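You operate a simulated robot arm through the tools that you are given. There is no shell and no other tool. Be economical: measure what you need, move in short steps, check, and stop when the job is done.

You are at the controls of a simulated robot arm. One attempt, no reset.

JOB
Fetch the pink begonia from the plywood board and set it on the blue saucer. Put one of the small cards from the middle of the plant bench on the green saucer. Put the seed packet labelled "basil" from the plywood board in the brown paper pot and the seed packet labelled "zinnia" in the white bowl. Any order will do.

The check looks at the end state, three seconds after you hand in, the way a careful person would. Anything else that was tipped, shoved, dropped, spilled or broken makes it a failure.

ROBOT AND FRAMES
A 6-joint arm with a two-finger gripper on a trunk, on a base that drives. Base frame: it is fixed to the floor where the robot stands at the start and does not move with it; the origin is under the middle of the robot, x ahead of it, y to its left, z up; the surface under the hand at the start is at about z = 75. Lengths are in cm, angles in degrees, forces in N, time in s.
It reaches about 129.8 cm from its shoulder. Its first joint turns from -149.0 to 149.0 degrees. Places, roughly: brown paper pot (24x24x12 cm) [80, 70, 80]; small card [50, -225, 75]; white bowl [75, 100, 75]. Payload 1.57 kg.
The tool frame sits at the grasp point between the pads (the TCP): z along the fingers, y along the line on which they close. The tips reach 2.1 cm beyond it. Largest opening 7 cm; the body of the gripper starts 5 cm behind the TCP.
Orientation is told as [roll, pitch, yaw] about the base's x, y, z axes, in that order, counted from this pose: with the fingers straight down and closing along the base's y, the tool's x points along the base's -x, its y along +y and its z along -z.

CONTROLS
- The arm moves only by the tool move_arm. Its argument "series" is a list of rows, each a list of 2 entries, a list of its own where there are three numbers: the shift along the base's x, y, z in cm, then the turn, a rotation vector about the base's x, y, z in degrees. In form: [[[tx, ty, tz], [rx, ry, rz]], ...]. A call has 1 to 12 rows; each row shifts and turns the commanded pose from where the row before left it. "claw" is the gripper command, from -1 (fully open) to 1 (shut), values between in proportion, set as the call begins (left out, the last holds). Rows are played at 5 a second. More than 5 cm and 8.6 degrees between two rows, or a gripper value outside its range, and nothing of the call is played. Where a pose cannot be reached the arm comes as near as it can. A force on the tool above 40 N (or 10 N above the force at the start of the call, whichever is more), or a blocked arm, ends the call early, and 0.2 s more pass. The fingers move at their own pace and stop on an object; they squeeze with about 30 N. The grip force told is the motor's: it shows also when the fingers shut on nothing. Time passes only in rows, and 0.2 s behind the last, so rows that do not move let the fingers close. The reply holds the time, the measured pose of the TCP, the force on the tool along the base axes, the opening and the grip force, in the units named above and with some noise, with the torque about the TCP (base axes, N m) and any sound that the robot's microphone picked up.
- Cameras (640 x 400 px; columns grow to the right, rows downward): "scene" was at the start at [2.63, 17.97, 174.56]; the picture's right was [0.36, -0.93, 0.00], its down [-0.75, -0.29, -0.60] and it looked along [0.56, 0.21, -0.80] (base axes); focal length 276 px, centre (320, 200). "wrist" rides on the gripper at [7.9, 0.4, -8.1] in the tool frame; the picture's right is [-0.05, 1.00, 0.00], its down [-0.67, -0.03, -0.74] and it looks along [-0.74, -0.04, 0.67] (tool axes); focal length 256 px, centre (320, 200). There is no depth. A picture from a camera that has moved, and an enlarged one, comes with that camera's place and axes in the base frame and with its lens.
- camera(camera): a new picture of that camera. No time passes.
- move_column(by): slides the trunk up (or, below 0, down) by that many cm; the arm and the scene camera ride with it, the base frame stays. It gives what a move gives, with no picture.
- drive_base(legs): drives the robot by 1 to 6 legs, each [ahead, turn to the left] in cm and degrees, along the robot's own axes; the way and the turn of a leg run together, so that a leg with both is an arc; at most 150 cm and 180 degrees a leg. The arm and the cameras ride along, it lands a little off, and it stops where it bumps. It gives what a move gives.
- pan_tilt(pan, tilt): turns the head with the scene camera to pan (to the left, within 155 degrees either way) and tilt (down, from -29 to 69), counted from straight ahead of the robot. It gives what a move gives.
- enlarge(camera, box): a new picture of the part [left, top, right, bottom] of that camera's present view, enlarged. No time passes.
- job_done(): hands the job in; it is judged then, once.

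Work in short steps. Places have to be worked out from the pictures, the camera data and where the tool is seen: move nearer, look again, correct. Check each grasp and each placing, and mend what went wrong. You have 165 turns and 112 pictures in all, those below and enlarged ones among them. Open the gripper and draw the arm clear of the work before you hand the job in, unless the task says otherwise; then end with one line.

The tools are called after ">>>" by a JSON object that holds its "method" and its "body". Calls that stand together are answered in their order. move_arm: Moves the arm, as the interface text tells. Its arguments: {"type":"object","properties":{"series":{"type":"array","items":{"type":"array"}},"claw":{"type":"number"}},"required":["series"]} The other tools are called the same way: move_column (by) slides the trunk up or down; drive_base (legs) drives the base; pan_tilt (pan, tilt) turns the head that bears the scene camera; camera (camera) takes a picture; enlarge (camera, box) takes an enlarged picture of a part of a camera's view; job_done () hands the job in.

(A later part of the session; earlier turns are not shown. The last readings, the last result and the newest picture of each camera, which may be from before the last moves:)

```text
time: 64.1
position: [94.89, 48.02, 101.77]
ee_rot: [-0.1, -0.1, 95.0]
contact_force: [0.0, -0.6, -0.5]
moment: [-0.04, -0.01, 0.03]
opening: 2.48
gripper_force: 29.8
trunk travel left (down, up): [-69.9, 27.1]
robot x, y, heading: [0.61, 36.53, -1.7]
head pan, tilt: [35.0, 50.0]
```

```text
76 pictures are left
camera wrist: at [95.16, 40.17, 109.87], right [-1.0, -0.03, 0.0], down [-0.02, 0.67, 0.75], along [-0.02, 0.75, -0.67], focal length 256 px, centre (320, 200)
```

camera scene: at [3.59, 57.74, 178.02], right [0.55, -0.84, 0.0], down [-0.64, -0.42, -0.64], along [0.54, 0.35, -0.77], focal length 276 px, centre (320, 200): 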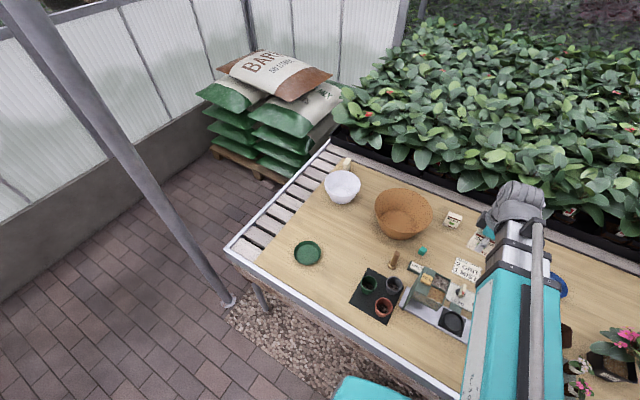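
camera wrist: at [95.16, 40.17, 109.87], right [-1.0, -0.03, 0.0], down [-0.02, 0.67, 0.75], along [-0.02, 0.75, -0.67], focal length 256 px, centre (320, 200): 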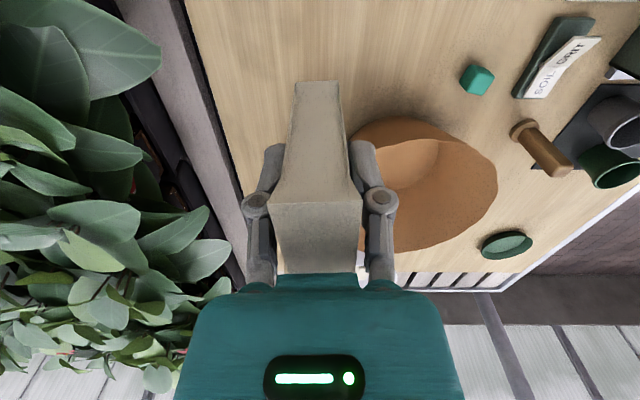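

Basil is held. The pot centre looks near (81, 66), so I'll move above it and check.

>>> {"method": "move_arm", "body": {"series": [[[-2.8, 3.4, 0], [0, 0, 0]], [[-2.8, 3.4, 0], [0, 0, 0]], [[-2.8, 3.4, 0], [0, 0, 0]], [[-2.8, 3.4, 0], [0, 0, 0]], [[-2.8, 3.4, 0], [0, 0, 0]], [[0, 0, 0], [0, 0, 0]]], "claw": 1}}

>>> {"method": "camera", "body": {"camera": "wrist"}}

>>> {"method": "camera", "body": {"camera": "scene"}}

```text
time: 65.5
position: [80.74, 65.21, 101.72]
ee_rot: [-0.1, 0.1, 94.9]
contact_force: [0.2, -0.5, -1.4]
moment: [-0.05, 0.03, -0.02]
opening: 2.47
gripper_force: 30.0
trunk travel left (down, up): [-69.9, 27.1]
robot x, y, heading: [0.78, 36.45, -1.7]
head pan, tilt: [35.0, 50.0]
```

```text
75 pictures are left
camera wrist: at [81.08, 57.23, 109.89], right [-1.0, -0.03, 0.0], down [-0.02, 0.67, 0.75], along [-0.02, 0.74, -0.67], focal length 256 px, centre (320, 200)
```

wrist: 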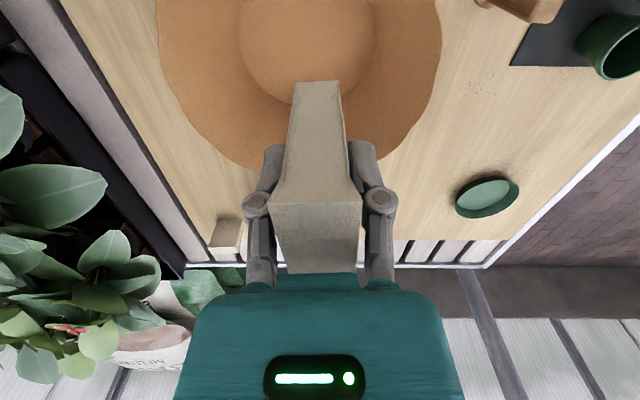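

```text
74 pictures are left
camera scene: at [3.59, 57.79, 167.91], right [0.55, -0.84, 0.0], down [-0.64, -0.42, -0.64], along [0.54, 0.35, -0.77], focal length 276 px, centre (320, 200)
```

scene: 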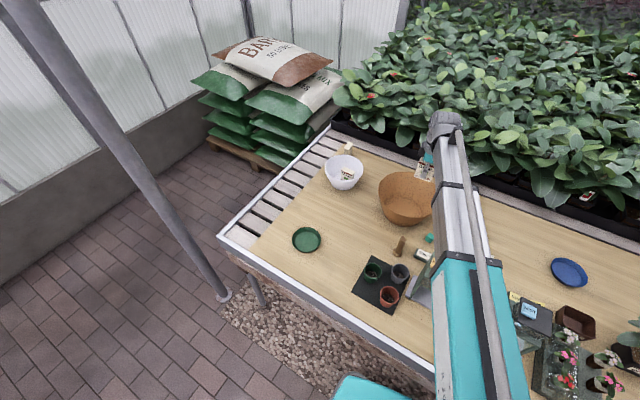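

The pot floor is centred near (82.4, 67.2). I'll shift over it and lower the packet to just above the floor.

>>> {"method": "move_arm", "body": {"series": [[[1.3, 1.8, 0], [0, 0, 0]], [[0, 0, 0], [0, 0, 0]]], "claw": 1}}

>>> {"method": "move_column", "body": {"by": -20.3}}

>>> {"method": "move_column", "body": {"by": -0.8}}

>>> {"method": "camera", "body": {"camera": "wrist"}}

```text
time: 66.1
position: [82.04, 67.05, 101.74]
ee_rot: [0.0, 0.0, 94.9]
contact_force: [-0.5, 0.4, -1.5]
moment: [-0.03, 0.01, 0.01]
opening: 2.49
gripper_force: 30.0
trunk travel left (down, up): [-69.9, 27.1]
robot x, y, heading: [0.97, 36.46, -1.8]
head pan, tilt: [35.0, 50.0]
```

```text
time: 68.3
position: [82.1, 67.01, 81.44]
ee_rot: [0.0, -0.1, 94.9]
contact_force: [1.4, -0.2, 0.3]
moment: [0.01, -0.01, 0.01]
opening: 2.49
gripper_force: 30.0
trunk travel left (down, up): [-49.6, 47.4]
robot x, y, heading: [1.03, 36.62, -1.8]
head pan, tilt: [35.0, 50.0]
```

```text
time: 68.9
position: [82.25, 66.89, 80.53]
ee_rot: [0.0, -0.1, 95.0]
contact_force: [-0.8, -0.2, 0.2]
moment: [-0.04, -0.01, -0.04]
opening: 2.49
gripper_force: 29.8
trunk travel left (down, up): [-48.8, 48.2]
robot x, y, heading: [1.11, 36.62, -1.7]
head pan, tilt: [35.0, 50.0]
```

```text
73 pictures are left
camera wrist: at [82.42, 58.98, 88.78], right [-1.0, -0.03, 0.0], down [-0.02, 0.67, 0.75], along [-0.02, 0.75, -0.67], focal length 256 px, centre (320, 200)
```

wrist: 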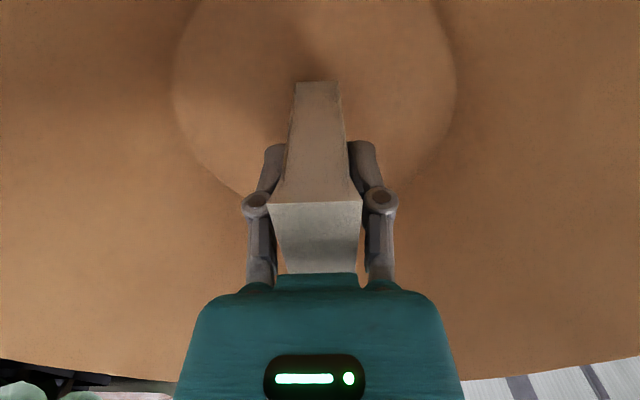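

The packet is well inside the pot, within a centimetre of the floor. I'll release it and rise.

>>> {"method": "move_arm", "body": {"series": [[[0, 0, 0], [0, 0, 0]], [[0, 0, 0], [0, 0, 0]], [[0, 0, 0], [0, 0, 0]]], "claw": -0.3}}

>>> {"method": "move_column", "body": {"by": 32}}

>>> {"method": "camera", "body": {"camera": "wrist"}}

```text
time: 69.7
position: [82.18, 67.05, 80.61]
ee_rot: [0.1, 0.0, 94.9]
contact_force: [-0.3, -0.3, -0.3]
moment: [0.02, 0.0, -0.03]
opening: 4.54
gripper_force: 0.1
trunk travel left (down, up): [-48.8, 48.2]
robot x, y, heading: [1.01, 36.93, -2.0]
head pan, tilt: [35.0, 50.0]
```

```text
time: 72.9
position: [82.23, 67.02, 112.69]
ee_rot: [0.0, 0.0, 94.9]
contact_force: [0.9, -0.3, -0.7]
moment: [0.0, 0.01, 0.02]
opening: 4.53
gripper_force: 0.0
trunk travel left (down, up): [-80.8, 16.2]
robot x, y, heading: [0.71, 36.44, -1.8]
head pan, tilt: [35.0, 50.0]
```

```text
72 pictures are left
camera wrist: at [82.43, 58.99, 120.78], right [-1.0, -0.03, 0.0], down [-0.02, 0.67, 0.75], along [-0.02, 0.75, -0.67], focal length 256 px, centre (320, 200)
```

wrist: 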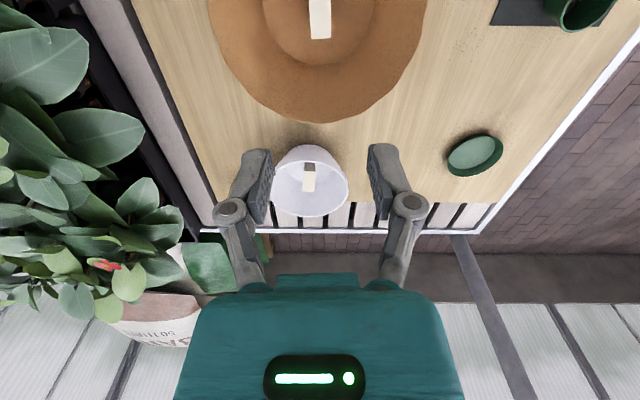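

Both packets are placed; the green saucer is near (48, 93). Next I'll look at the begonia and blue saucer with the scene camera.

>>> {"method": "pan_tilt", "body": {"pan": -30, "tilt": 45}}

>>> {"method": "camera", "body": {"camera": "scene"}}

```text
time: 74.2
position: [82.25, 66.99, 112.61]
ee_rot: [0.0, 0.0, 94.9]
contact_force: [0.0, 0.1, -0.4]
moment: [0.01, 0.0, 0.03]
opening: 4.56
gripper_force: 0.1
trunk travel left (down, up): [-80.8, 16.2]
robot x, y, heading: [0.9, 36.37, -1.9]
head pan, tilt: [-30.0, 45.0]
```

```text
71 pictures are left
camera scene: at [4.07, 49.26, 179.5], right [-0.53, -0.85, 0.0], down [-0.6, 0.37, -0.71], along [0.6, -0.37, -0.71], focal length 276 px, centre (320, 200)
```

scene: 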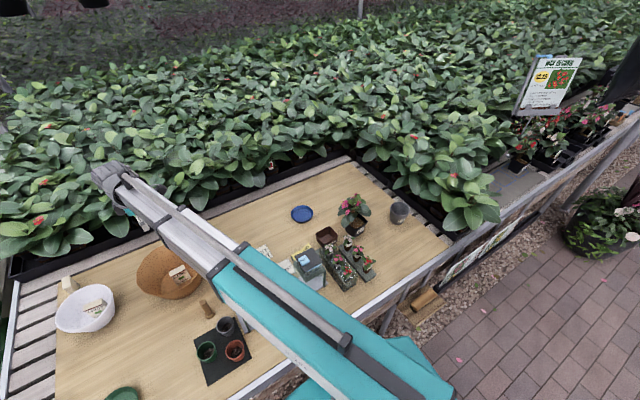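

I'll zoom in on the begonia area.

>>> {"method": "enlarge", "body": {"camera": "scene", "box": [270, 180, 430, 300]}}

>>> {"method": "enlarge", "body": {"camera": "scene", "box": [480, 40, 640, 240]}}

```text
3.33 times, centred on (350, 240) of scene
camera zoom: at [4.07, 49.26, 179.5], right [-0.53, -0.85, 0.0], down [-0.6, 0.37, -0.71], along [0.6, -0.37, -0.71], focal length 921 px, centre (220, 67)
```

zoom: 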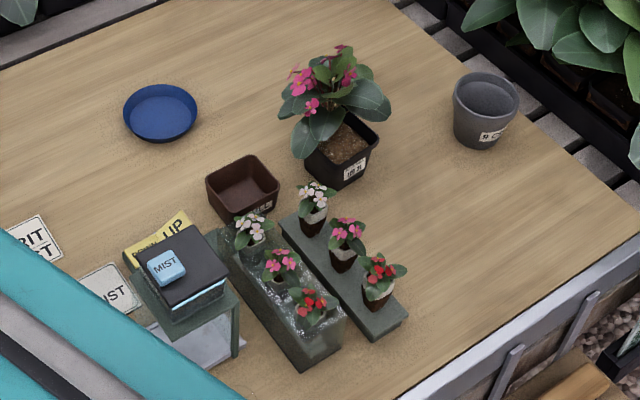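

```text
2.00 times, centred on (560, 140) of scene
camera zoom: at [4.07, 49.26, 179.5], right [-0.53, -0.85, 0.0], down [-0.6, 0.37, -0.71], along [0.6, -0.37, -0.71], focal length 553 px, centre (-160, 320)
```

zoom: 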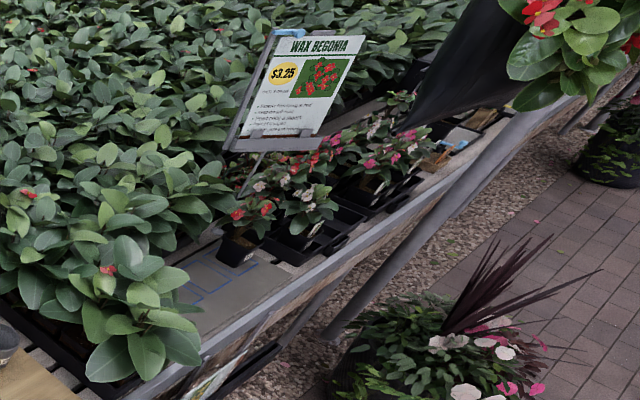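

There are also small white, pink and red begonias in two trays on the board, so I need a close look. I'll bring the wrist camera to about (45, 5) facing +x, staying high.

>>> {"method": "move_arm", "body": {"series": [[[-2.47, -4.1, 0], [0, 0, -6.3]], [[-2.47, -4.1, 0], [0, 0, -6.3]], [[-2.47, -4.1, 0], [0, 0, -6.3]], [[-2.47, -4.1, 0], [0, 0, -6.3]], [[-2.47, -4.1, 0], [0, 0, -6.3]], [[-2.47, -4.1, 0], [0, 0, -6.3]], [[-2.47, -4.1, 0], [0, 0, -6.3]], [[-2.47, -4.1, 0], [0, 0, -6.3]], [[-2.47, -4.1, 0], [0, 0, -6.3]], [[-2.47, -4.1, 0], [0, 0, -6.3]], [[-2.47, -4.1, 0], [0, 0, -6.3]], [[-2.47, -4.1, 0], [0, 0, -6.3]]], "claw": -1}}

>>> {"method": "move_arm", "body": {"series": [[[-2.47, -4.1, 0], [0, 0, -6.3]], [[-2.47, -4.1, 0], [0, 0, -6.3]], [[-2.47, -4.1, 0], [0, 0, -6.3]], [[0, 0, 0], [0, 0, 0]]]}}

>>> {"method": "camera", "body": {"camera": "wrist"}}

```text
time: 76.8
position: [52.19, 17.68, 112.64]
ee_rot: [0.0, -0.1, 19.3]
contact_force: [0.9, -0.1, -0.4]
moment: [-0.03, 0.03, 0.01]
opening: 6.99
gripper_force: 0.2
trunk travel left (down, up): [-80.8, 16.2]
robot x, y, heading: [1.17, 36.18, -2.0]
head pan, tilt: [-30.0, 45.0]
```

```text
time: 77.8
position: [44.87, 5.16, 112.62]
ee_rot: [0.0, -0.1, 0.4]
contact_force: [-0.4, -0.1, 0.0]
moment: [0.02, 0.01, 0.02]
opening: 7.0
gripper_force: 0.2
trunk travel left (down, up): [-80.8, 16.2]
robot x, y, heading: [1.07, 36.28, -1.9]
head pan, tilt: [-30.0, 45.0]
```

```text
68 pictures are left
camera wrist: at [36.79, 5.53, 120.79], right [0.05, 1.0, 0.0], down [0.67, -0.03, 0.75], along [0.74, -0.04, -0.67], focal length 256 px, centre (320, 200)
```

wrist: 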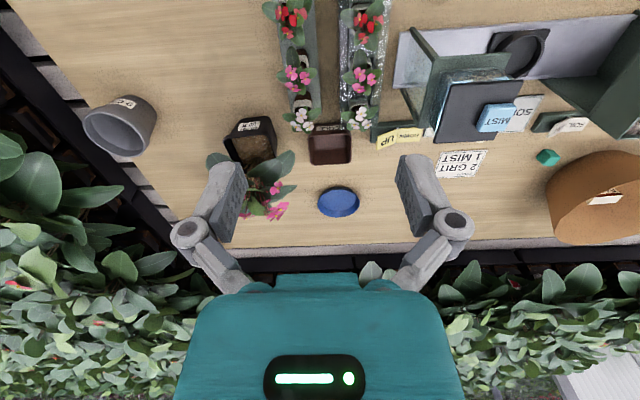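

I'll zoom in on the trays and on the big plant.

>>> {"method": "enlarge", "body": {"camera": "wrist", "box": [240, 0, 440, 140]}}

>>> {"method": "enlarge", "body": {"camera": "wrist", "box": [180, 100, 380, 230]}}

>>> {"method": "enlarge", "body": {"camera": "scene", "box": [300, 190, 390, 300]}}

```text
2.86 times, centred on (340, 70) of wrist
camera zoom: at [36.79, 5.53, 120.79], right [0.05, 1.0, 0.0], down [0.67, -0.03, 0.75], along [0.74, -0.04, -0.67], focal length 731 px, centre (263, 571)
```

zoom: 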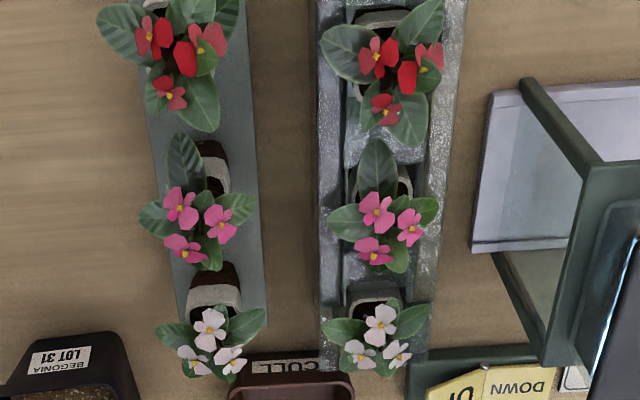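

```text
3.08 times, centred on (280, 165) of wrist
camera zoom: at [36.79, 5.53, 120.79], right [0.05, 1.0, 0.0], down [0.67, -0.03, 0.75], along [0.74, -0.04, -0.67], focal length 788 px, centre (443, 308)
```

zoom: 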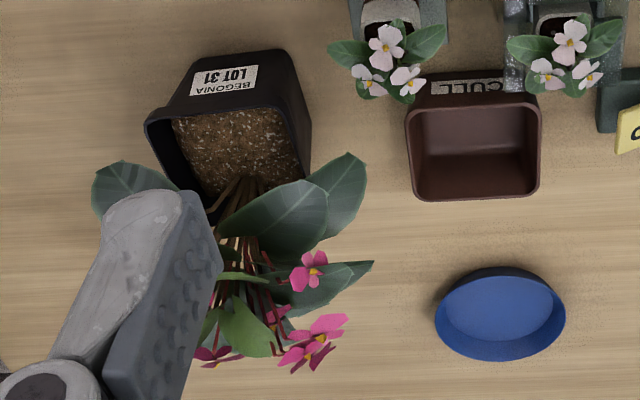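

```text
3.64 times, centred on (345, 245) of scene
camera zoom: at [4.03, 49.21, 179.51], right [-0.53, -0.85, 0.0], down [-0.6, 0.37, -0.71], along [0.6, -0.37, -0.71], focal length 1005 px, centre (229, 36)
```

zoom: 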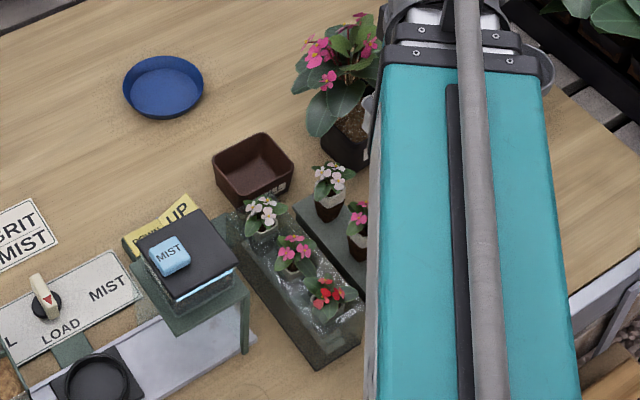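

The big pot is clearly labelled "BEGONIA LOT 31" and has pink flowers, so I take it as the target; its pot is about 9 cm wide at the rim and the saucer about 11 cm. I'll move in front of it for a lower, closer view.

>>> {"method": "move_arm", "body": {"series": [[[0, -4.8, 0], [0, 0, 0]], [[0, -4.8, 0], [0, 0, 0]], [[0, -4.8, 0], [0, 0, 0]], [[0, -4.8, 0], [0, 0, 0]], [[0, 0, 0], [0, 0, 0]]], "claw": -1}}

>>> {"method": "move_column", "body": {"by": -14}}

>>> {"method": "camera", "body": {"camera": "wrist"}}

```text
time: 79.0
position: [45.05, -13.78, 112.66]
ee_rot: [0.0, -0.2, 0.6]
contact_force: [0.3, 0.7, 0.0]
moment: [-0.01, 0.01, 0.0]
opening: 6.98
gripper_force: 0.2
trunk travel left (down, up): [-80.8, 16.2]
robot x, y, heading: [1.07, 36.44, -1.6]
head pan, tilt: [-30.0, 45.0]
```

```text
time: 80.7
position: [45.01, -13.69, 98.7]
ee_rot: [0.1, 0.0, 0.4]
contact_force: [-0.4, 0.6, 0.7]
moment: [0.01, -0.01, 0.01]
opening: 7.01
gripper_force: 0.1
trunk travel left (down, up): [-66.8, 30.2]
robot x, y, heading: [0.82, 36.38, -1.5]
head pan, tilt: [-30.0, 45.0]
```

```text
64 pictures are left
camera wrist: at [37.09, -13.45, 106.8], right [0.05, 1.0, 0.0], down [0.67, -0.03, 0.75], along [0.74, -0.03, -0.67], focal length 256 px, centre (320, 200)
```

wrist: 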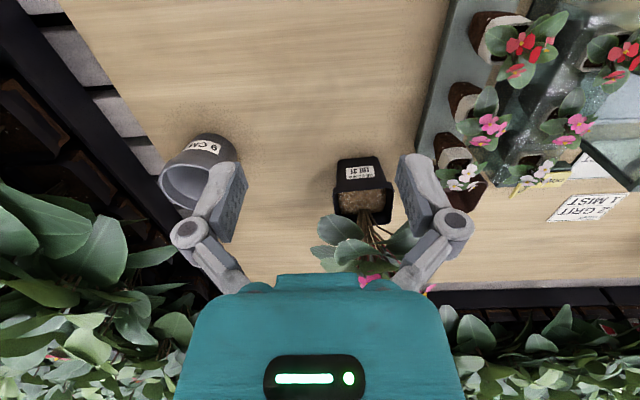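

>>> {"method": "enlarge", "body": {"camera": "wrist", "box": [290, 140, 430, 290]}}

```text
2.67 times, centred on (360, 215) of wrist
camera zoom: at [37.09, -13.45, 106.8], right [0.05, 1.0, 0.0], down [0.67, -0.03, 0.75], along [0.74, -0.03, -0.67], focal length 683 px, centre (213, 160)
```

zoom: 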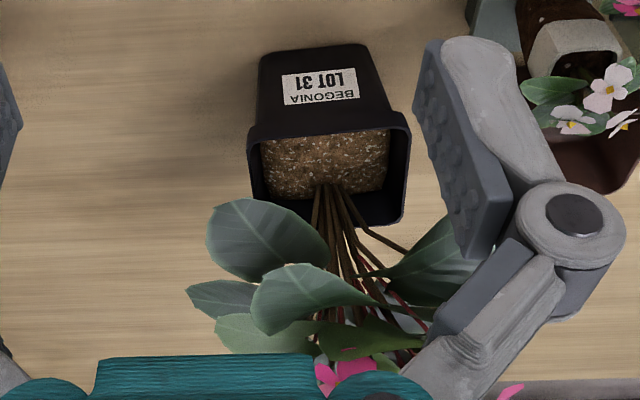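

The pot's base is about 6.2 cm, its rim about 8 cm (z≈82.5) and the soil sits about 2 cm below the rim, so pinching the front rim wall looks feasible. I'll check the foliage over the front rim from the scene camera.

>>> {"method": "enlarge", "body": {"camera": "scene", "box": [290, 130, 450, 270]}}

```text
2.86 times, centred on (370, 200) of scene
camera zoom: at [4.05, 49.24, 165.51], right [-0.53, -0.85, 0.0], down [-0.6, 0.37, -0.71], along [0.6, -0.37, -0.71], focal length 790 px, centre (177, 200)
```

zoom: 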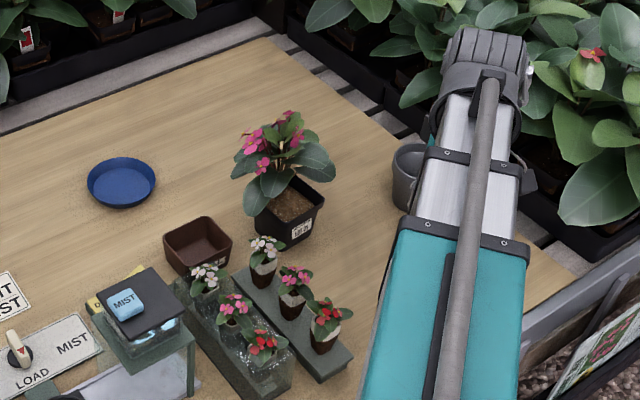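

The plant leans away from the front, leaving the front rim wall clear; its middle is at about (61, -9) with a yaw near 8°. I'll rotate the gripper to yaw 98° with a partial opening so the fingers straddle that wall.

>>> {"method": "move_arm", "body": {"series": [[[0, 0, 0], [0, 0, 8.15]], [[0, 0, 0], [0, 0, 8.15]], [[0, 0, 0], [0, 0, 8.15]], [[0, 0, 0], [0, 0, 8.15]], [[0, 0, 0], [0, 0, 8.15]], [[0, 0, 0], [0, 0, 8.15]], [[0, 0, 0], [0, 0, 8.15]], [[0, 0, 0], [0, 0, 8.15]], [[0, 0, 0], [0, 0, 8.15]], [[0, 0, 0], [0, 0, 8.15]], [[0, 0, 0], [0, 0, 8.15]], [[0, 0, 0], [0, 0, 8.15]]], "claw": 0.1}}

>>> {"method": "move_arm", "body": {"series": [[[4, 1, 0], [0, -7, 0]], [[4, 1, 0], [0, 0, 0]], [[4, 1.2, 0], [0, 0, 0]], [[0, 0, 0], [0, 0, 0]]]}}

>>> {"method": "camera", "body": {"camera": "wrist"}}

>>> {"method": "enlarge", "body": {"camera": "scene", "box": [290, 130, 450, 270]}}

```text
time: 83.3
position: [44.96, -13.86, 98.67]
ee_rot: [0.0, -0.1, 98.4]
contact_force: [0.3, -0.3, -0.3]
moment: [-0.01, -0.01, -0.03]
opening: 3.12
gripper_force: 0.1
trunk travel left (down, up): [-66.8, 30.2]
robot x, y, heading: [1.06, 36.63, -1.9]
head pan, tilt: [-30.0, 45.0]
```

```text
time: 84.3
position: [57.13, -10.68, 98.85]
ee_rot: [-7.0, 1.0, 98.2]
contact_force: [0.0, 0.1, 0.7]
moment: [-0.01, -0.03, -0.01]
opening: 3.14
gripper_force: 0.0
trunk travel left (down, up): [-66.8, 30.2]
robot x, y, heading: [0.9, 36.58, -1.6]
head pan, tilt: [-30.0, 45.0]
```

```text
61 pictures are left
camera wrist: at [56.81, -18.72, 106.95], right [-0.99, -0.09, -0.12], down [-0.15, 0.66, 0.73], along [0.01, 0.74, -0.67], focal length 256 px, centre (320, 200)
```

wrist: 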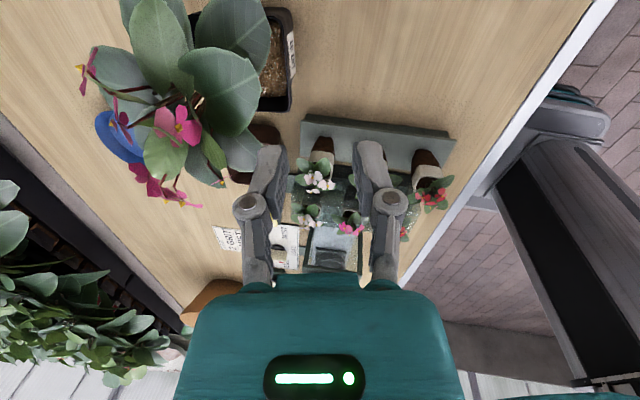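

```text
2.86 times, centred on (370, 200) of scene
camera zoom: at [4.08, 49.25, 165.5], right [-0.53, -0.85, 0.0], down [-0.6, 0.37, -0.71], along [0.6, -0.37, -0.71], focal length 790 px, centre (177, 200)
```

zoom: 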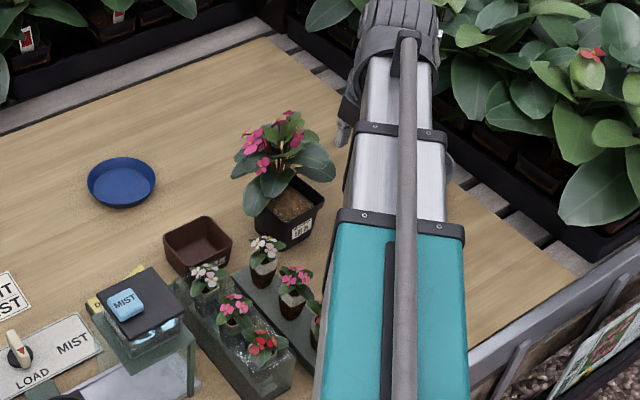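

I'll enlarge to find the exact line of the front rim.

>>> {"method": "enlarge", "body": {"camera": "wrist", "box": [200, 0, 340, 140]}}

```text
2.86 times, centred on (270, 70) of wrist
camera zoom: at [56.81, -18.72, 106.95], right [-0.99, -0.09, -0.12], down [-0.15, 0.66, 0.73], along [0.01, 0.74, -0.67], focal length 731 px, centre (463, 571)
```

zoom: 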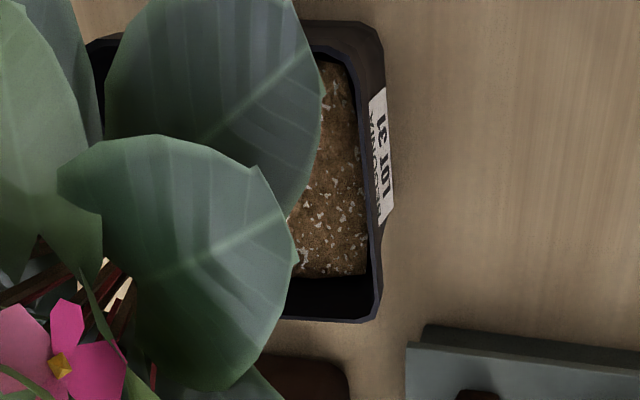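

The front wall runs from about (62.3, -12.6) to (61.4, -5.8), with the rim at z≈81.5. I'll position over its middle, tilt 4° more to keep the hand away from the leaves, narrow the opening, and lower in stages.

>>> {"method": "move_arm", "body": {"series": [[[2.4, 0.7, 0], [0, -4, 0]], [[2.4, 0.8, 0], [0, 0, 0]], [[0, 0, 0], [0, 0, 0]]], "claw": 0.45}}

>>> {"method": "move_column", "body": {"by": -9}}

>>> {"method": "camera", "body": {"camera": "wrist"}}

>>> {"method": "enlarge", "body": {"camera": "scene", "box": [300, 100, 420, 220]}}

```text
time: 85.1
position: [61.82, -9.19, 98.89]
ee_rot: [-10.9, 1.4, 98.2]
contact_force: [0.7, -0.1, 0.2]
moment: [0.01, 0.0, -0.02]
opening: 1.92
gripper_force: 0.1
out of reach, approached as far as the arm can: row 1
trunk travel left (down, up): [-66.8, 30.2]
robot x, y, heading: [0.72, 36.75, -1.8]
head pan, tilt: [-30.0, 45.0]
```

```text
time: 86.3
position: [61.65, -9.13, 90.08]
ee_rot: [-10.9, 1.5, 98.1]
contact_force: [-0.2, 0.1, -0.9]
moment: [-0.03, 0.01, -0.03]
opening: 1.91
gripper_force: 0.0
trunk travel left (down, up): [-57.8, 39.2]
robot x, y, heading: [0.8, 37.0, -1.6]
head pan, tilt: [-30.0, 45.0]
```

```text
58 pictures are left
camera wrist: at [60.93, -17.14, 98.13], right [-0.98, -0.09, -0.19], down [-0.2, 0.66, 0.72], along [0.06, 0.74, -0.67], focal length 256 px, centre (320, 200)
```

wrist: 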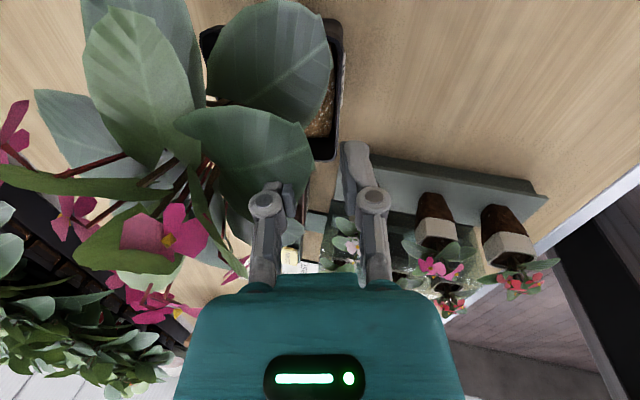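

```text
3.33 times, centred on (360, 160) of scene
camera zoom: at [4.05, 49.24, 156.51], right [-0.53, -0.85, 0.0], down [-0.6, 0.37, -0.71], along [0.6, -0.37, -0.71], focal length 921 px, centre (187, 333)
```

zoom: 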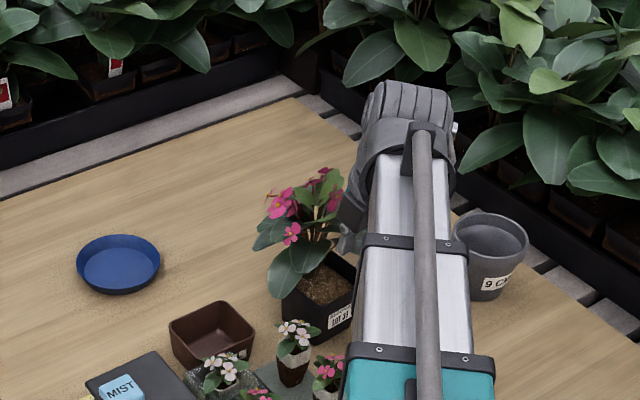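

My projection puts the pinch point on the front rim, but leaves overhang its middle. Toward +y there is about 2 cm of open soil, so I'll shift to y≈-7.6 and lower a little.

>>> {"method": "move_arm", "body": {"series": [[[0.35, 1.5, 0], [0, 0, 0]], [[0, 0, 0], [0, 0, 0]]], "claw": 0.45}}

>>> {"method": "move_column", "body": {"by": -4.5}}

>>> {"method": "enlarge", "body": {"camera": "wrist", "box": [180, 0, 460, 220]}}

>>> {"method": "enlarge", "body": {"camera": "scene", "box": [320, 100, 400, 200]}}

```text
time: 86.9
position: [62.09, -7.71, 90.02]
ee_rot: [-10.9, 1.6, 98.1]
contact_force: [0.4, -0.3, 0.2]
moment: [-0.01, -0.02, -0.02]
opening: 1.9
gripper_force: 0.1
trunk travel left (down, up): [-57.8, 39.2]
robot x, y, heading: [0.91, 36.47, -2.0]
head pan, tilt: [-30.0, 45.0]
```

```text
time: 87.8
position: [62.04, -7.82, 85.51]
ee_rot: [-10.9, 1.5, 98.1]
contact_force: [0.0, 0.1, 0.0]
moment: [-0.02, -0.02, -0.02]
opening: 1.91
gripper_force: 0.0
trunk travel left (down, up): [-53.3, 43.7]
robot x, y, heading: [0.87, 36.5, -1.8]
head pan, tilt: [-30.0, 45.0]
```

```text
1.82 times, centred on (320, 110) of wrist
camera zoom: at [61.21, -15.72, 93.62], right [-0.98, -0.09, -0.19], down [-0.2, 0.66, 0.72], along [0.06, 0.74, -0.67], focal length 465 px, centre (320, 364)
```

zoom: 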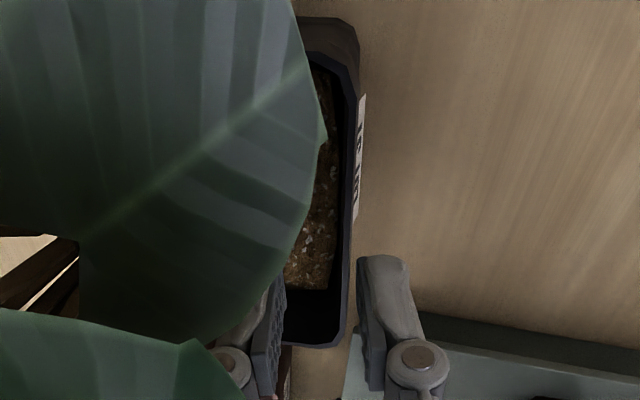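

```text
4.00 times, centred on (360, 150) of scene
camera zoom: at [4.05, 49.24, 152.0], right [-0.53, -0.85, 0.0], down [-0.6, 0.37, -0.71], along [0.6, -0.37, -0.71], focal length 1106 px, centre (160, 400)
```

zoom: 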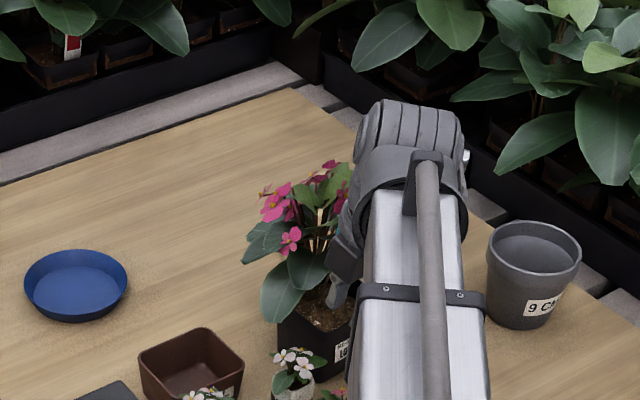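

The fingers straddle the front wall between the leaves, and the projection lands on the rim. I'll lower 3.3 cm more.

>>> {"method": "move_column", "body": {"by": -2.3}}

>>> {"method": "enlarge", "body": {"camera": "wrist", "box": [180, 0, 460, 220]}}

```text
time: 88.5
position: [61.96, -7.82, 83.24]
ee_rot: [-10.9, 1.5, 98.1]
contact_force: [-0.6, 0.2, 0.2]
moment: [-0.04, -0.01, 0.0]
opening: 1.91
gripper_force: 0.1
trunk travel left (down, up): [-51.0, 46.0]
robot x, y, heading: [0.96, 36.68, -1.6]
head pan, tilt: [-30.0, 45.0]
```

```text
1.82 times, centred on (320, 110) of wrist
camera zoom: at [61.21, -15.72, 91.32], right [-0.98, -0.09, -0.19], down [-0.2, 0.66, 0.72], along [0.06, 0.74, -0.67], focal length 465 px, centre (320, 364)
```

zoom: 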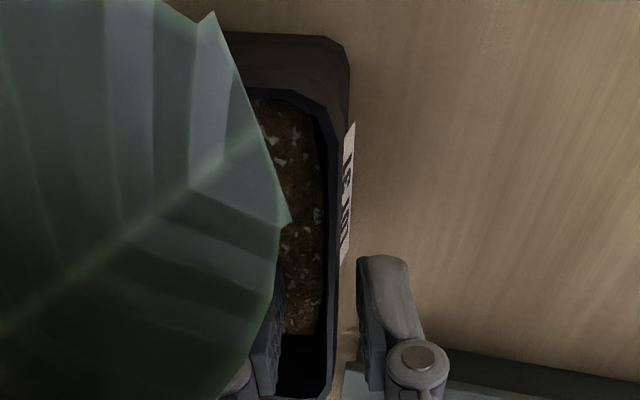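

The fingers straddle the wall, slightly off-centre. I'll shift x by -0.3, lower 1.3 cm, and close gently.

>>> {"method": "move_arm", "body": {"series": [[[-0.3, 0, 0], [0, 0, 0]], [[0, 0, 0], [0, 0, 0]]], "claw": 0.45}}

>>> {"method": "move_column", "body": {"by": -1.4}}

>>> {"method": "enlarge", "body": {"camera": "wrist", "box": [180, 0, 460, 220]}}

```text
time: 89.1
position: [61.8, -7.74, 83.22]
ee_rot: [-10.9, 1.4, 98.1]
contact_force: [-0.1, 0.8, -0.4]
moment: [0.0, -0.01, 0.03]
opening: 1.91
gripper_force: 0.0
trunk travel left (down, up): [-51.0, 46.0]
robot x, y, heading: [1.15, 36.22, -1.5]
head pan, tilt: [-30.0, 45.0]
```

```text
time: 89.5
position: [61.97, -7.64, 82.64]
ee_rot: [-11.4, 1.7, 98.1]
contact_force: [3.8, 3.3, 19.5]
moment: [0.21, -0.4, 0.04]
opening: 2.98
gripper_force: 6.3
trunk travel left (down, up): [-50.3, 46.7]
robot x, y, heading: [0.67, 36.26, -1.5]
head pan, tilt: [-30.0, 45.0]
stopped: the force on the tool passed its limit at 48 N (the readings are from after the stop); the commanded pose is now the measured one
```

```text
1.82 times, centred on (320, 110) of wrist
camera zoom: at [61.01, -15.66, 90.81], right [-0.98, -0.09, -0.2], down [-0.21, 0.67, 0.72], along [0.07, 0.74, -0.67], focal length 465 px, centre (320, 364)
```

zoom: 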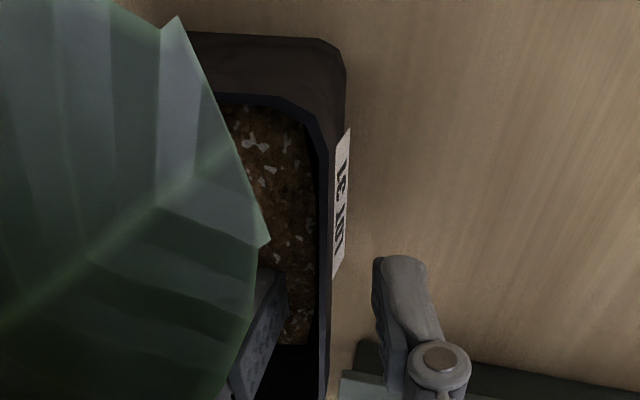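

The inner fingertip touched the soil (z≈80.6). I'll raise 0.4 cm to unload it, then close on the wall.

>>> {"method": "move_column", "body": {"by": 0.4}}

>>> {"method": "move_arm", "body": {"series": [[[0, 0, 0], [0, 0, 0]], [[0, 0, 0], [0, 0, 0]], [[0, 0, 0], [0, 0, 0]]], "claw": 1}}

>>> {"method": "enlarge", "body": {"camera": "wrist", "box": [180, 0, 460, 220]}}

```text
time: 90.1
position: [61.84, -7.92, 83.08]
ee_rot: [-11.1, 1.7, 98.1]
contact_force: [-0.7, 0.0, 3.4]
moment: [0.0, -0.03, 0.01]
opening: 2.0
gripper_force: 0.0
trunk travel left (down, up): [-50.7, 46.3]
robot x, y, heading: [0.96, 36.37, -2.0]
head pan, tilt: [-30.0, 45.0]
```

```text
time: 90.9
position: [61.73, -7.8, 83.09]
ee_rot: [-11.2, 1.7, 98.1]
contact_force: [-5.6, -2.3, 22.7]
moment: [0.4, 0.46, 0.05]
opening: 0.61
gripper_force: 30.6
trunk travel left (down, up): [-50.7, 46.3]
robot x, y, heading: [0.8, 36.46, -1.7]
head pan, tilt: [-30.0, 45.0]
```

```text
1.82 times, centred on (320, 110) of wrist
camera zoom: at [60.82, -15.73, 91.25], right [-0.98, -0.09, -0.2], down [-0.21, 0.67, 0.72], along [0.07, 0.74, -0.67], focal length 465 px, centre (320, 364)
```

zoom: 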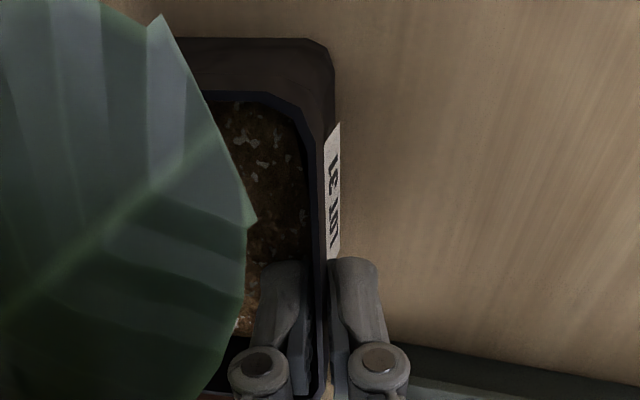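

The wall is pinched (0.6 cm opening). I'll lift 1.5 cm to test the hold.

>>> {"method": "move_column", "body": {"by": 1.5}}

>>> {"method": "camera", "body": {"camera": "wrist"}}

>>> {"method": "enlarge", "body": {"camera": "scene", "box": [310, 90, 410, 210]}}

```text
time: 91.5
position: [61.91, -7.85, 84.29]
ee_rot: [-11.1, 1.7, 98.1]
contact_force: [0.1, -0.2, -2.2]
moment: [0.02, 0.1, 0.01]
opening: 0.64
gripper_force: 29.5
trunk travel left (down, up): [-52.2, 44.8]
robot x, y, heading: [0.84, 36.37, -1.8]
head pan, tilt: [-30.0, 45.0]
```

```text
51 pictures are left
camera wrist: at [61.03, -15.78, 92.57], right [-0.98, -0.09, -0.2], down [-0.2, 0.67, 0.72], along [0.07, 0.74, -0.67], focal length 256 px, centre (320, 200)
```

wrist: 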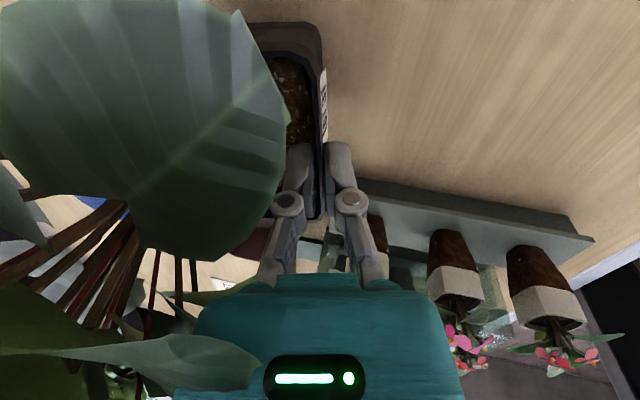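

```text
3.33 times, centred on (360, 150) of scene
camera zoom: at [4.08, 49.23, 150.94], right [-0.53, -0.85, 0.0], down [-0.6, 0.37, -0.71], along [0.6, -0.37, -0.71], focal length 921 px, centre (187, 367)
```

zoom: 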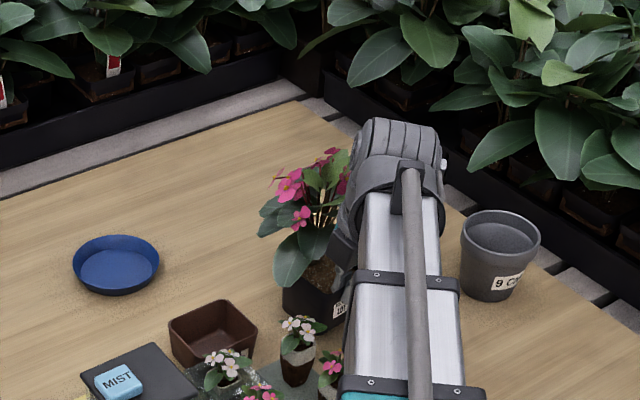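

The force is only about -2 N, so the pot is light and holding. I'll lift further and check that it hangs level.

>>> {"method": "move_column", "body": {"by": 6}}

>>> {"method": "camera", "body": {"camera": "wrist"}}

>>> {"method": "enlarge", "body": {"camera": "scene", "box": [310, 90, 410, 210]}}

```text
time: 92.5
position: [62.03, -7.89, 90.39]
ee_rot: [-11.2, 1.6, 98.0]
contact_force: [0.2, -0.5, -2.4]
moment: [0.02, 0.14, 0.02]
opening: 0.63
gripper_force: 30.0
trunk travel left (down, up): [-58.2, 38.8]
robot x, y, heading: [0.92, 36.35, -1.9]
head pan, tilt: [-30.0, 45.0]
```

```text
49 pictures are left
camera wrist: at [61.03, -15.79, 98.57], right [-0.98, -0.09, -0.2], down [-0.2, 0.67, 0.72], along [0.07, 0.74, -0.67], focal length 256 px, centre (320, 200)
```

wrist: 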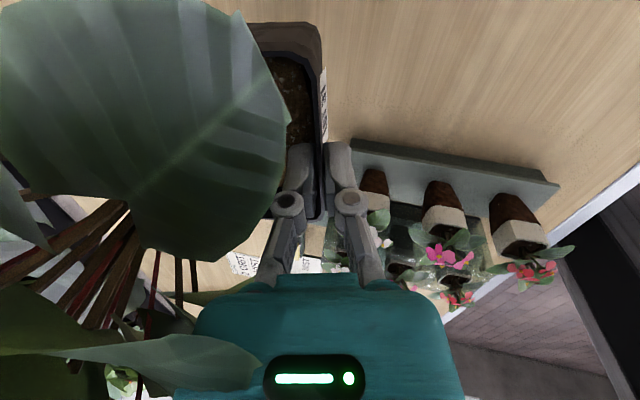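

```text
3.33 times, centred on (360, 150) of scene
camera zoom: at [4.09, 49.22, 156.95], right [-0.53, -0.85, 0.0], down [-0.6, 0.37, -0.71], along [0.6, -0.37, -0.71], focal length 921 px, centre (187, 367)
```

zoom: 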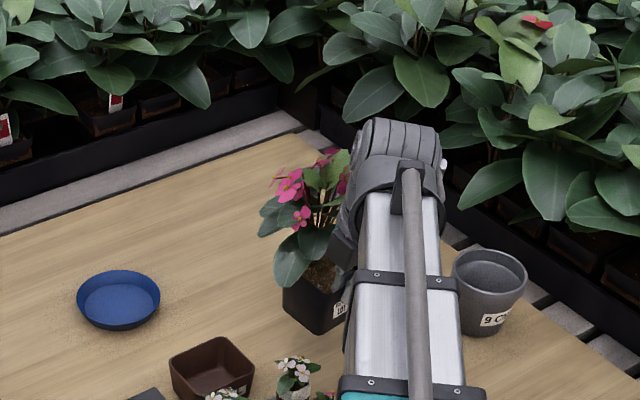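

The begonia hangs upright and steady. The blue saucer is at about (87.2, 8.1) and the pot centre is about (+4, -0.85) from the TCP, so I'll carry it to TCP (83.2, 8.9).

>>> {"method": "move_arm", "body": {"series": [[[2.65, 2.1, 0], [0, 0, 0]], [[2.65, 2.1, 0], [0, 0, 0]], [[2.65, 2.1, 0], [0, 0, 0]], [[2.65, 2.1, 0], [0, 0, 0]], [[2.65, 2.1, 0], [0, 0, 0]], [[2.65, 2.1, 0], [0, 0, 0]], [[2.65, 2.1, 0], [0, 0, 0]], [[2.65, 2.1, 0], [0, 0, 0]], [[0, 0, 0], [0, 0, 0]]], "claw": 1}}

>>> {"method": "camera", "body": {"camera": "wrist"}}

>>> {"method": "enlarge", "body": {"camera": "scene", "box": [270, 80, 410, 220]}}

```text
time: 94.5
position: [83.34, 9.06, 90.43]
ee_rot: [-11.2, 1.6, 98.0]
contact_force: [0.6, -0.7, -1.1]
moment: [0.02, 0.11, 0.03]
opening: 0.57
gripper_force: 30.4
trunk travel left (down, up): [-58.2, 38.8]
robot x, y, heading: [0.87, 36.58, -1.9]
head pan, tilt: [-30.0, 45.0]
```

```text
47 pictures are left
camera wrist: at [82.44, 1.12, 98.56], right [-0.98, -0.09, -0.2], down [-0.2, 0.67, 0.72], along [0.07, 0.74, -0.67], focal length 256 px, centre (320, 200)
```

wrist: 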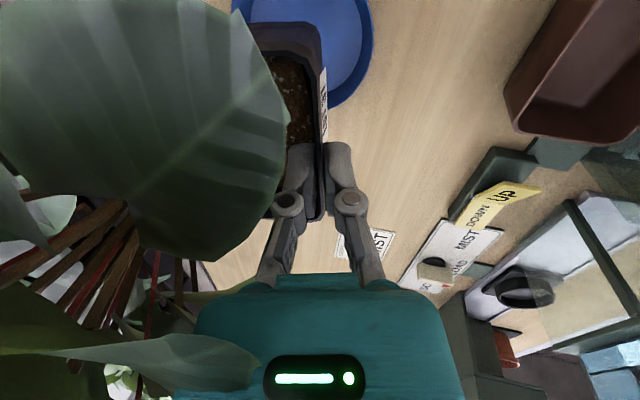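

```text
2.86 times, centred on (340, 150) of scene
camera zoom: at [4.12, 49.25, 156.94], right [-0.53, -0.85, 0.0], down [-0.6, 0.37, -0.71], along [0.6, -0.37, -0.71], focal length 790 px, centre (263, 343)
```

zoom: 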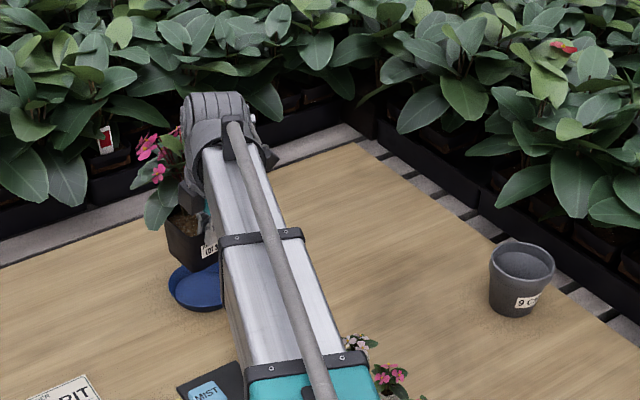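

The refined saucer centre is about (87.8, 8.1). I'll shift +0.4 in x, lower 4.5 cm and check.

>>> {"method": "move_arm", "body": {"series": [[[0.4, 0, 0], [0, 0, 0]], [[0, 0, 0], [0, 0, 0]]], "claw": 1}}

>>> {"method": "move_column", "body": {"by": -4.5}}

>>> {"method": "enlarge", "body": {"camera": "wrist", "box": [200, 0, 420, 160]}}

>>> {"method": "enlarge", "body": {"camera": "scene", "box": [290, 100, 370, 200]}}

```text
time: 95.1
position: [83.63, 9.15, 90.31]
ee_rot: [-11.2, 1.7, 98.0]
contact_force: [0.2, 0.5, -2.7]
moment: [0.0, 0.09, 0.03]
opening: 0.6
gripper_force: 30.4
trunk travel left (down, up): [-58.2, 38.8]
robot x, y, heading: [0.79, 36.37, -1.7]
head pan, tilt: [-30.0, 45.0]
```

```text
time: 96.0
position: [83.68, 9.02, 85.9]
ee_rot: [-11.1, 1.8, 98.0]
contact_force: [0.2, 0.7, -1.8]
moment: [0.01, 0.11, 0.02]
opening: 0.6
gripper_force: 30.4
trunk travel left (down, up): [-53.7, 43.3]
robot x, y, heading: [0.89, 36.71, -1.9]
head pan, tilt: [-30.0, 45.0]
```

```text
2.50 times, centred on (310, 80) of wrist
camera zoom: at [82.76, 1.06, 94.07], right [-0.98, -0.09, -0.2], down [-0.2, 0.67, 0.72], along [0.07, 0.74, -0.67], focal length 640 px, centre (345, 500)
```

zoom: 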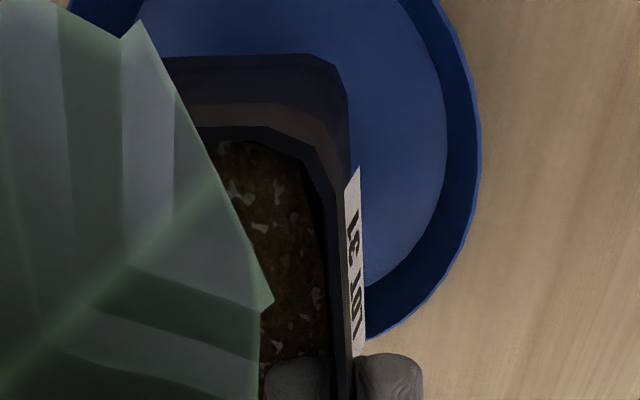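

```text
4.00 times, centred on (330, 150) of scene
camera zoom: at [4.09, 49.23, 152.44], right [-0.53, -0.85, 0.0], down [-0.6, 0.37, -0.71], along [0.6, -0.37, -0.71], focal length 1106 px, centre (280, 400)
```

zoom: 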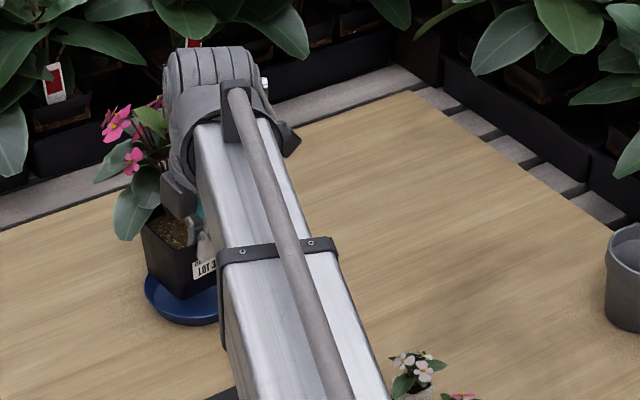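

Comparing the base corner with the saucer, the pot should move by about (-0.4, -0.4). I'll correct that and lower to contact.

>>> {"method": "move_arm", "body": {"series": [[[-0.4, -0.4, 0], [0, 0, 0]], [[0, 0, 0], [0, 0, 0]]], "claw": 1}}

>>> {"method": "move_column", "body": {"by": -1.6}}

>>> {"method": "enlarge", "body": {"camera": "wrist", "box": [200, 0, 420, 160]}}

>>> {"method": "enlarge", "body": {"camera": "scene", "box": [300, 130, 360, 190]}}

```text
time: 96.6
position: [83.33, 8.67, 85.82]
ee_rot: [-11.3, 1.8, 98.1]
contact_force: [-0.2, -0.2, -2.5]
moment: [0.06, 0.14, -0.01]
opening: 0.61
gripper_force: 30.4
trunk travel left (down, up): [-53.7, 43.3]
robot x, y, heading: [1.16, 36.52, -1.7]
head pan, tilt: [-30.0, 45.0]
```

```text
time: 97.2
position: [83.3, 8.65, 84.35]
ee_rot: [-11.2, 1.7, 98.0]
contact_force: [0.7, -0.3, -2.0]
moment: [0.02, 0.13, 0.03]
opening: 0.58
gripper_force: 30.1
trunk travel left (down, up): [-52.1, 44.9]
robot x, y, heading: [1.03, 36.13, -1.6]
head pan, tilt: [-30.0, 45.0]
```

```text
2.50 times, centred on (310, 80) of wrist
camera zoom: at [82.38, 0.66, 92.47], right [-0.98, -0.09, -0.2], down [-0.2, 0.67, 0.72], along [0.07, 0.74, -0.67], focal length 640 px, centre (345, 500)
```

zoom: 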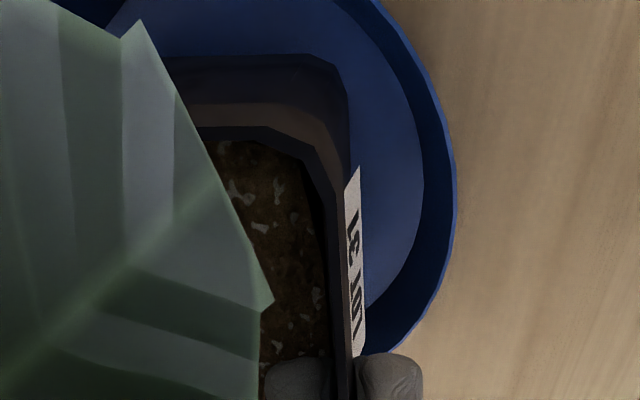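

```text
6.67 times, centred on (330, 160) of scene
camera zoom: at [4.09, 49.23, 150.84], right [-0.53, -0.85, 0.0], down [-0.6, 0.37, -0.71], along [0.6, -0.37, -0.71], focal length 1843 px, centre (253, 467)
```

zoom: 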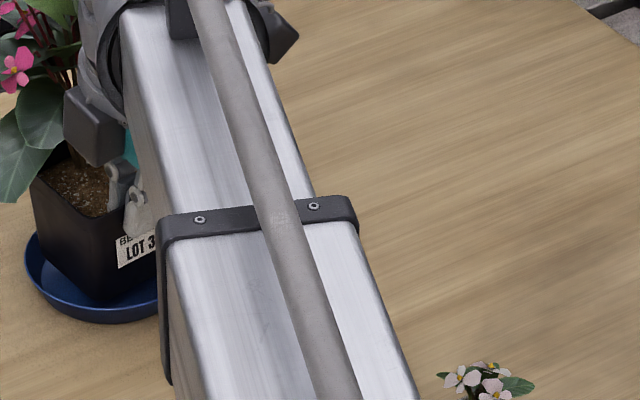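

The base is inside the saucer rim. I'll lower in small steps until the weight comes off.

>>> {"method": "move_column", "body": {"by": -0.5}}

>>> {"method": "move_column", "body": {"by": -0.3}}

```text
time: 97.7
position: [83.29, 8.59, 83.74]
ee_rot: [-11.1, 1.7, 98.0]
contact_force: [0.7, -0.4, -1.9]
moment: [0.04, 0.12, 0.0]
opening: 0.62
gripper_force: 29.9
trunk travel left (down, up): [-51.6, 45.4]
robot x, y, heading: [0.56, 36.14, -1.8]
head pan, tilt: [-30.0, 45.0]
```

```text
time: 98.3
position: [83.21, 8.65, 83.59]
ee_rot: [-11.1, 1.6, 98.0]
contact_force: [-2.8, -0.3, 0.8]
moment: [-0.11, 0.0, -0.09]
opening: 0.6
gripper_force: 29.9
trunk travel left (down, up): [-51.3, 45.7]
robot x, y, heading: [1.04, 36.47, -1.5]
head pan, tilt: [-30.0, 45.0]
```

Contact began (force changed sign). I'll lower 0.2 more, open slightly and rise straight out.

>>> {"method": "move_column", "body": {"by": -0.2}}

>>> {"method": "move_arm", "body": {"series": [[[0, 0, 0], [0, 0, 0]], [[0, 0, 0], [0, 0, 0]], [[0, 0, 0], [0, 0, 0]]], "claw": 0.5}}

>>> {"method": "enlarge", "body": {"camera": "wrist", "box": [180, 0, 460, 220]}}

```text
time: 98.8
position: [83.17, 8.73, 83.38]
ee_rot: [-11.3, 1.7, 98.0]
contact_force: [-3.6, -1.7, 7.8]
moment: [-0.03, -0.08, -0.1]
opening: 0.59
gripper_force: 30.2
trunk travel left (down, up): [-51.1, 45.9]
robot x, y, heading: [0.51, 36.19, -2.0]
head pan, tilt: [-30.0, 45.0]
```

```text
time: 99.6
position: [83.29, 8.63, 83.4]
ee_rot: [-11.2, 1.7, 98.0]
contact_force: [-0.7, 0.9, 2.5]
moment: [0.01, -0.02, 0.02]
opening: 1.81
gripper_force: 0.0
trunk travel left (down, up): [-51.1, 45.9]
robot x, y, heading: [0.79, 36.6, -2.0]
head pan, tilt: [-30.0, 45.0]
```

```text
1.82 times, centred on (320, 110) of wrist
camera zoom: at [82.36, 0.68, 91.5], right [-0.98, -0.09, -0.2], down [-0.21, 0.67, 0.72], along [0.07, 0.74, -0.67], focal length 465 px, centre (320, 364)
```

zoom: 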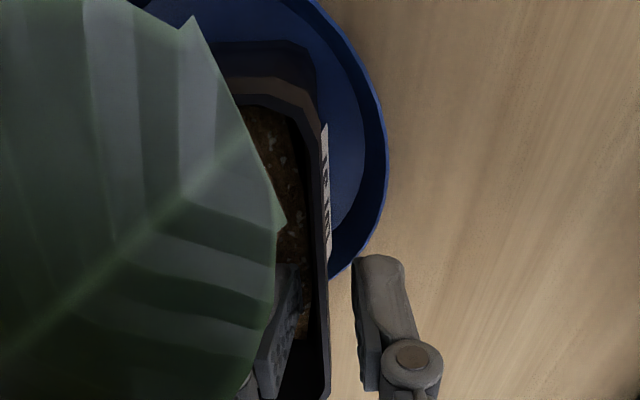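

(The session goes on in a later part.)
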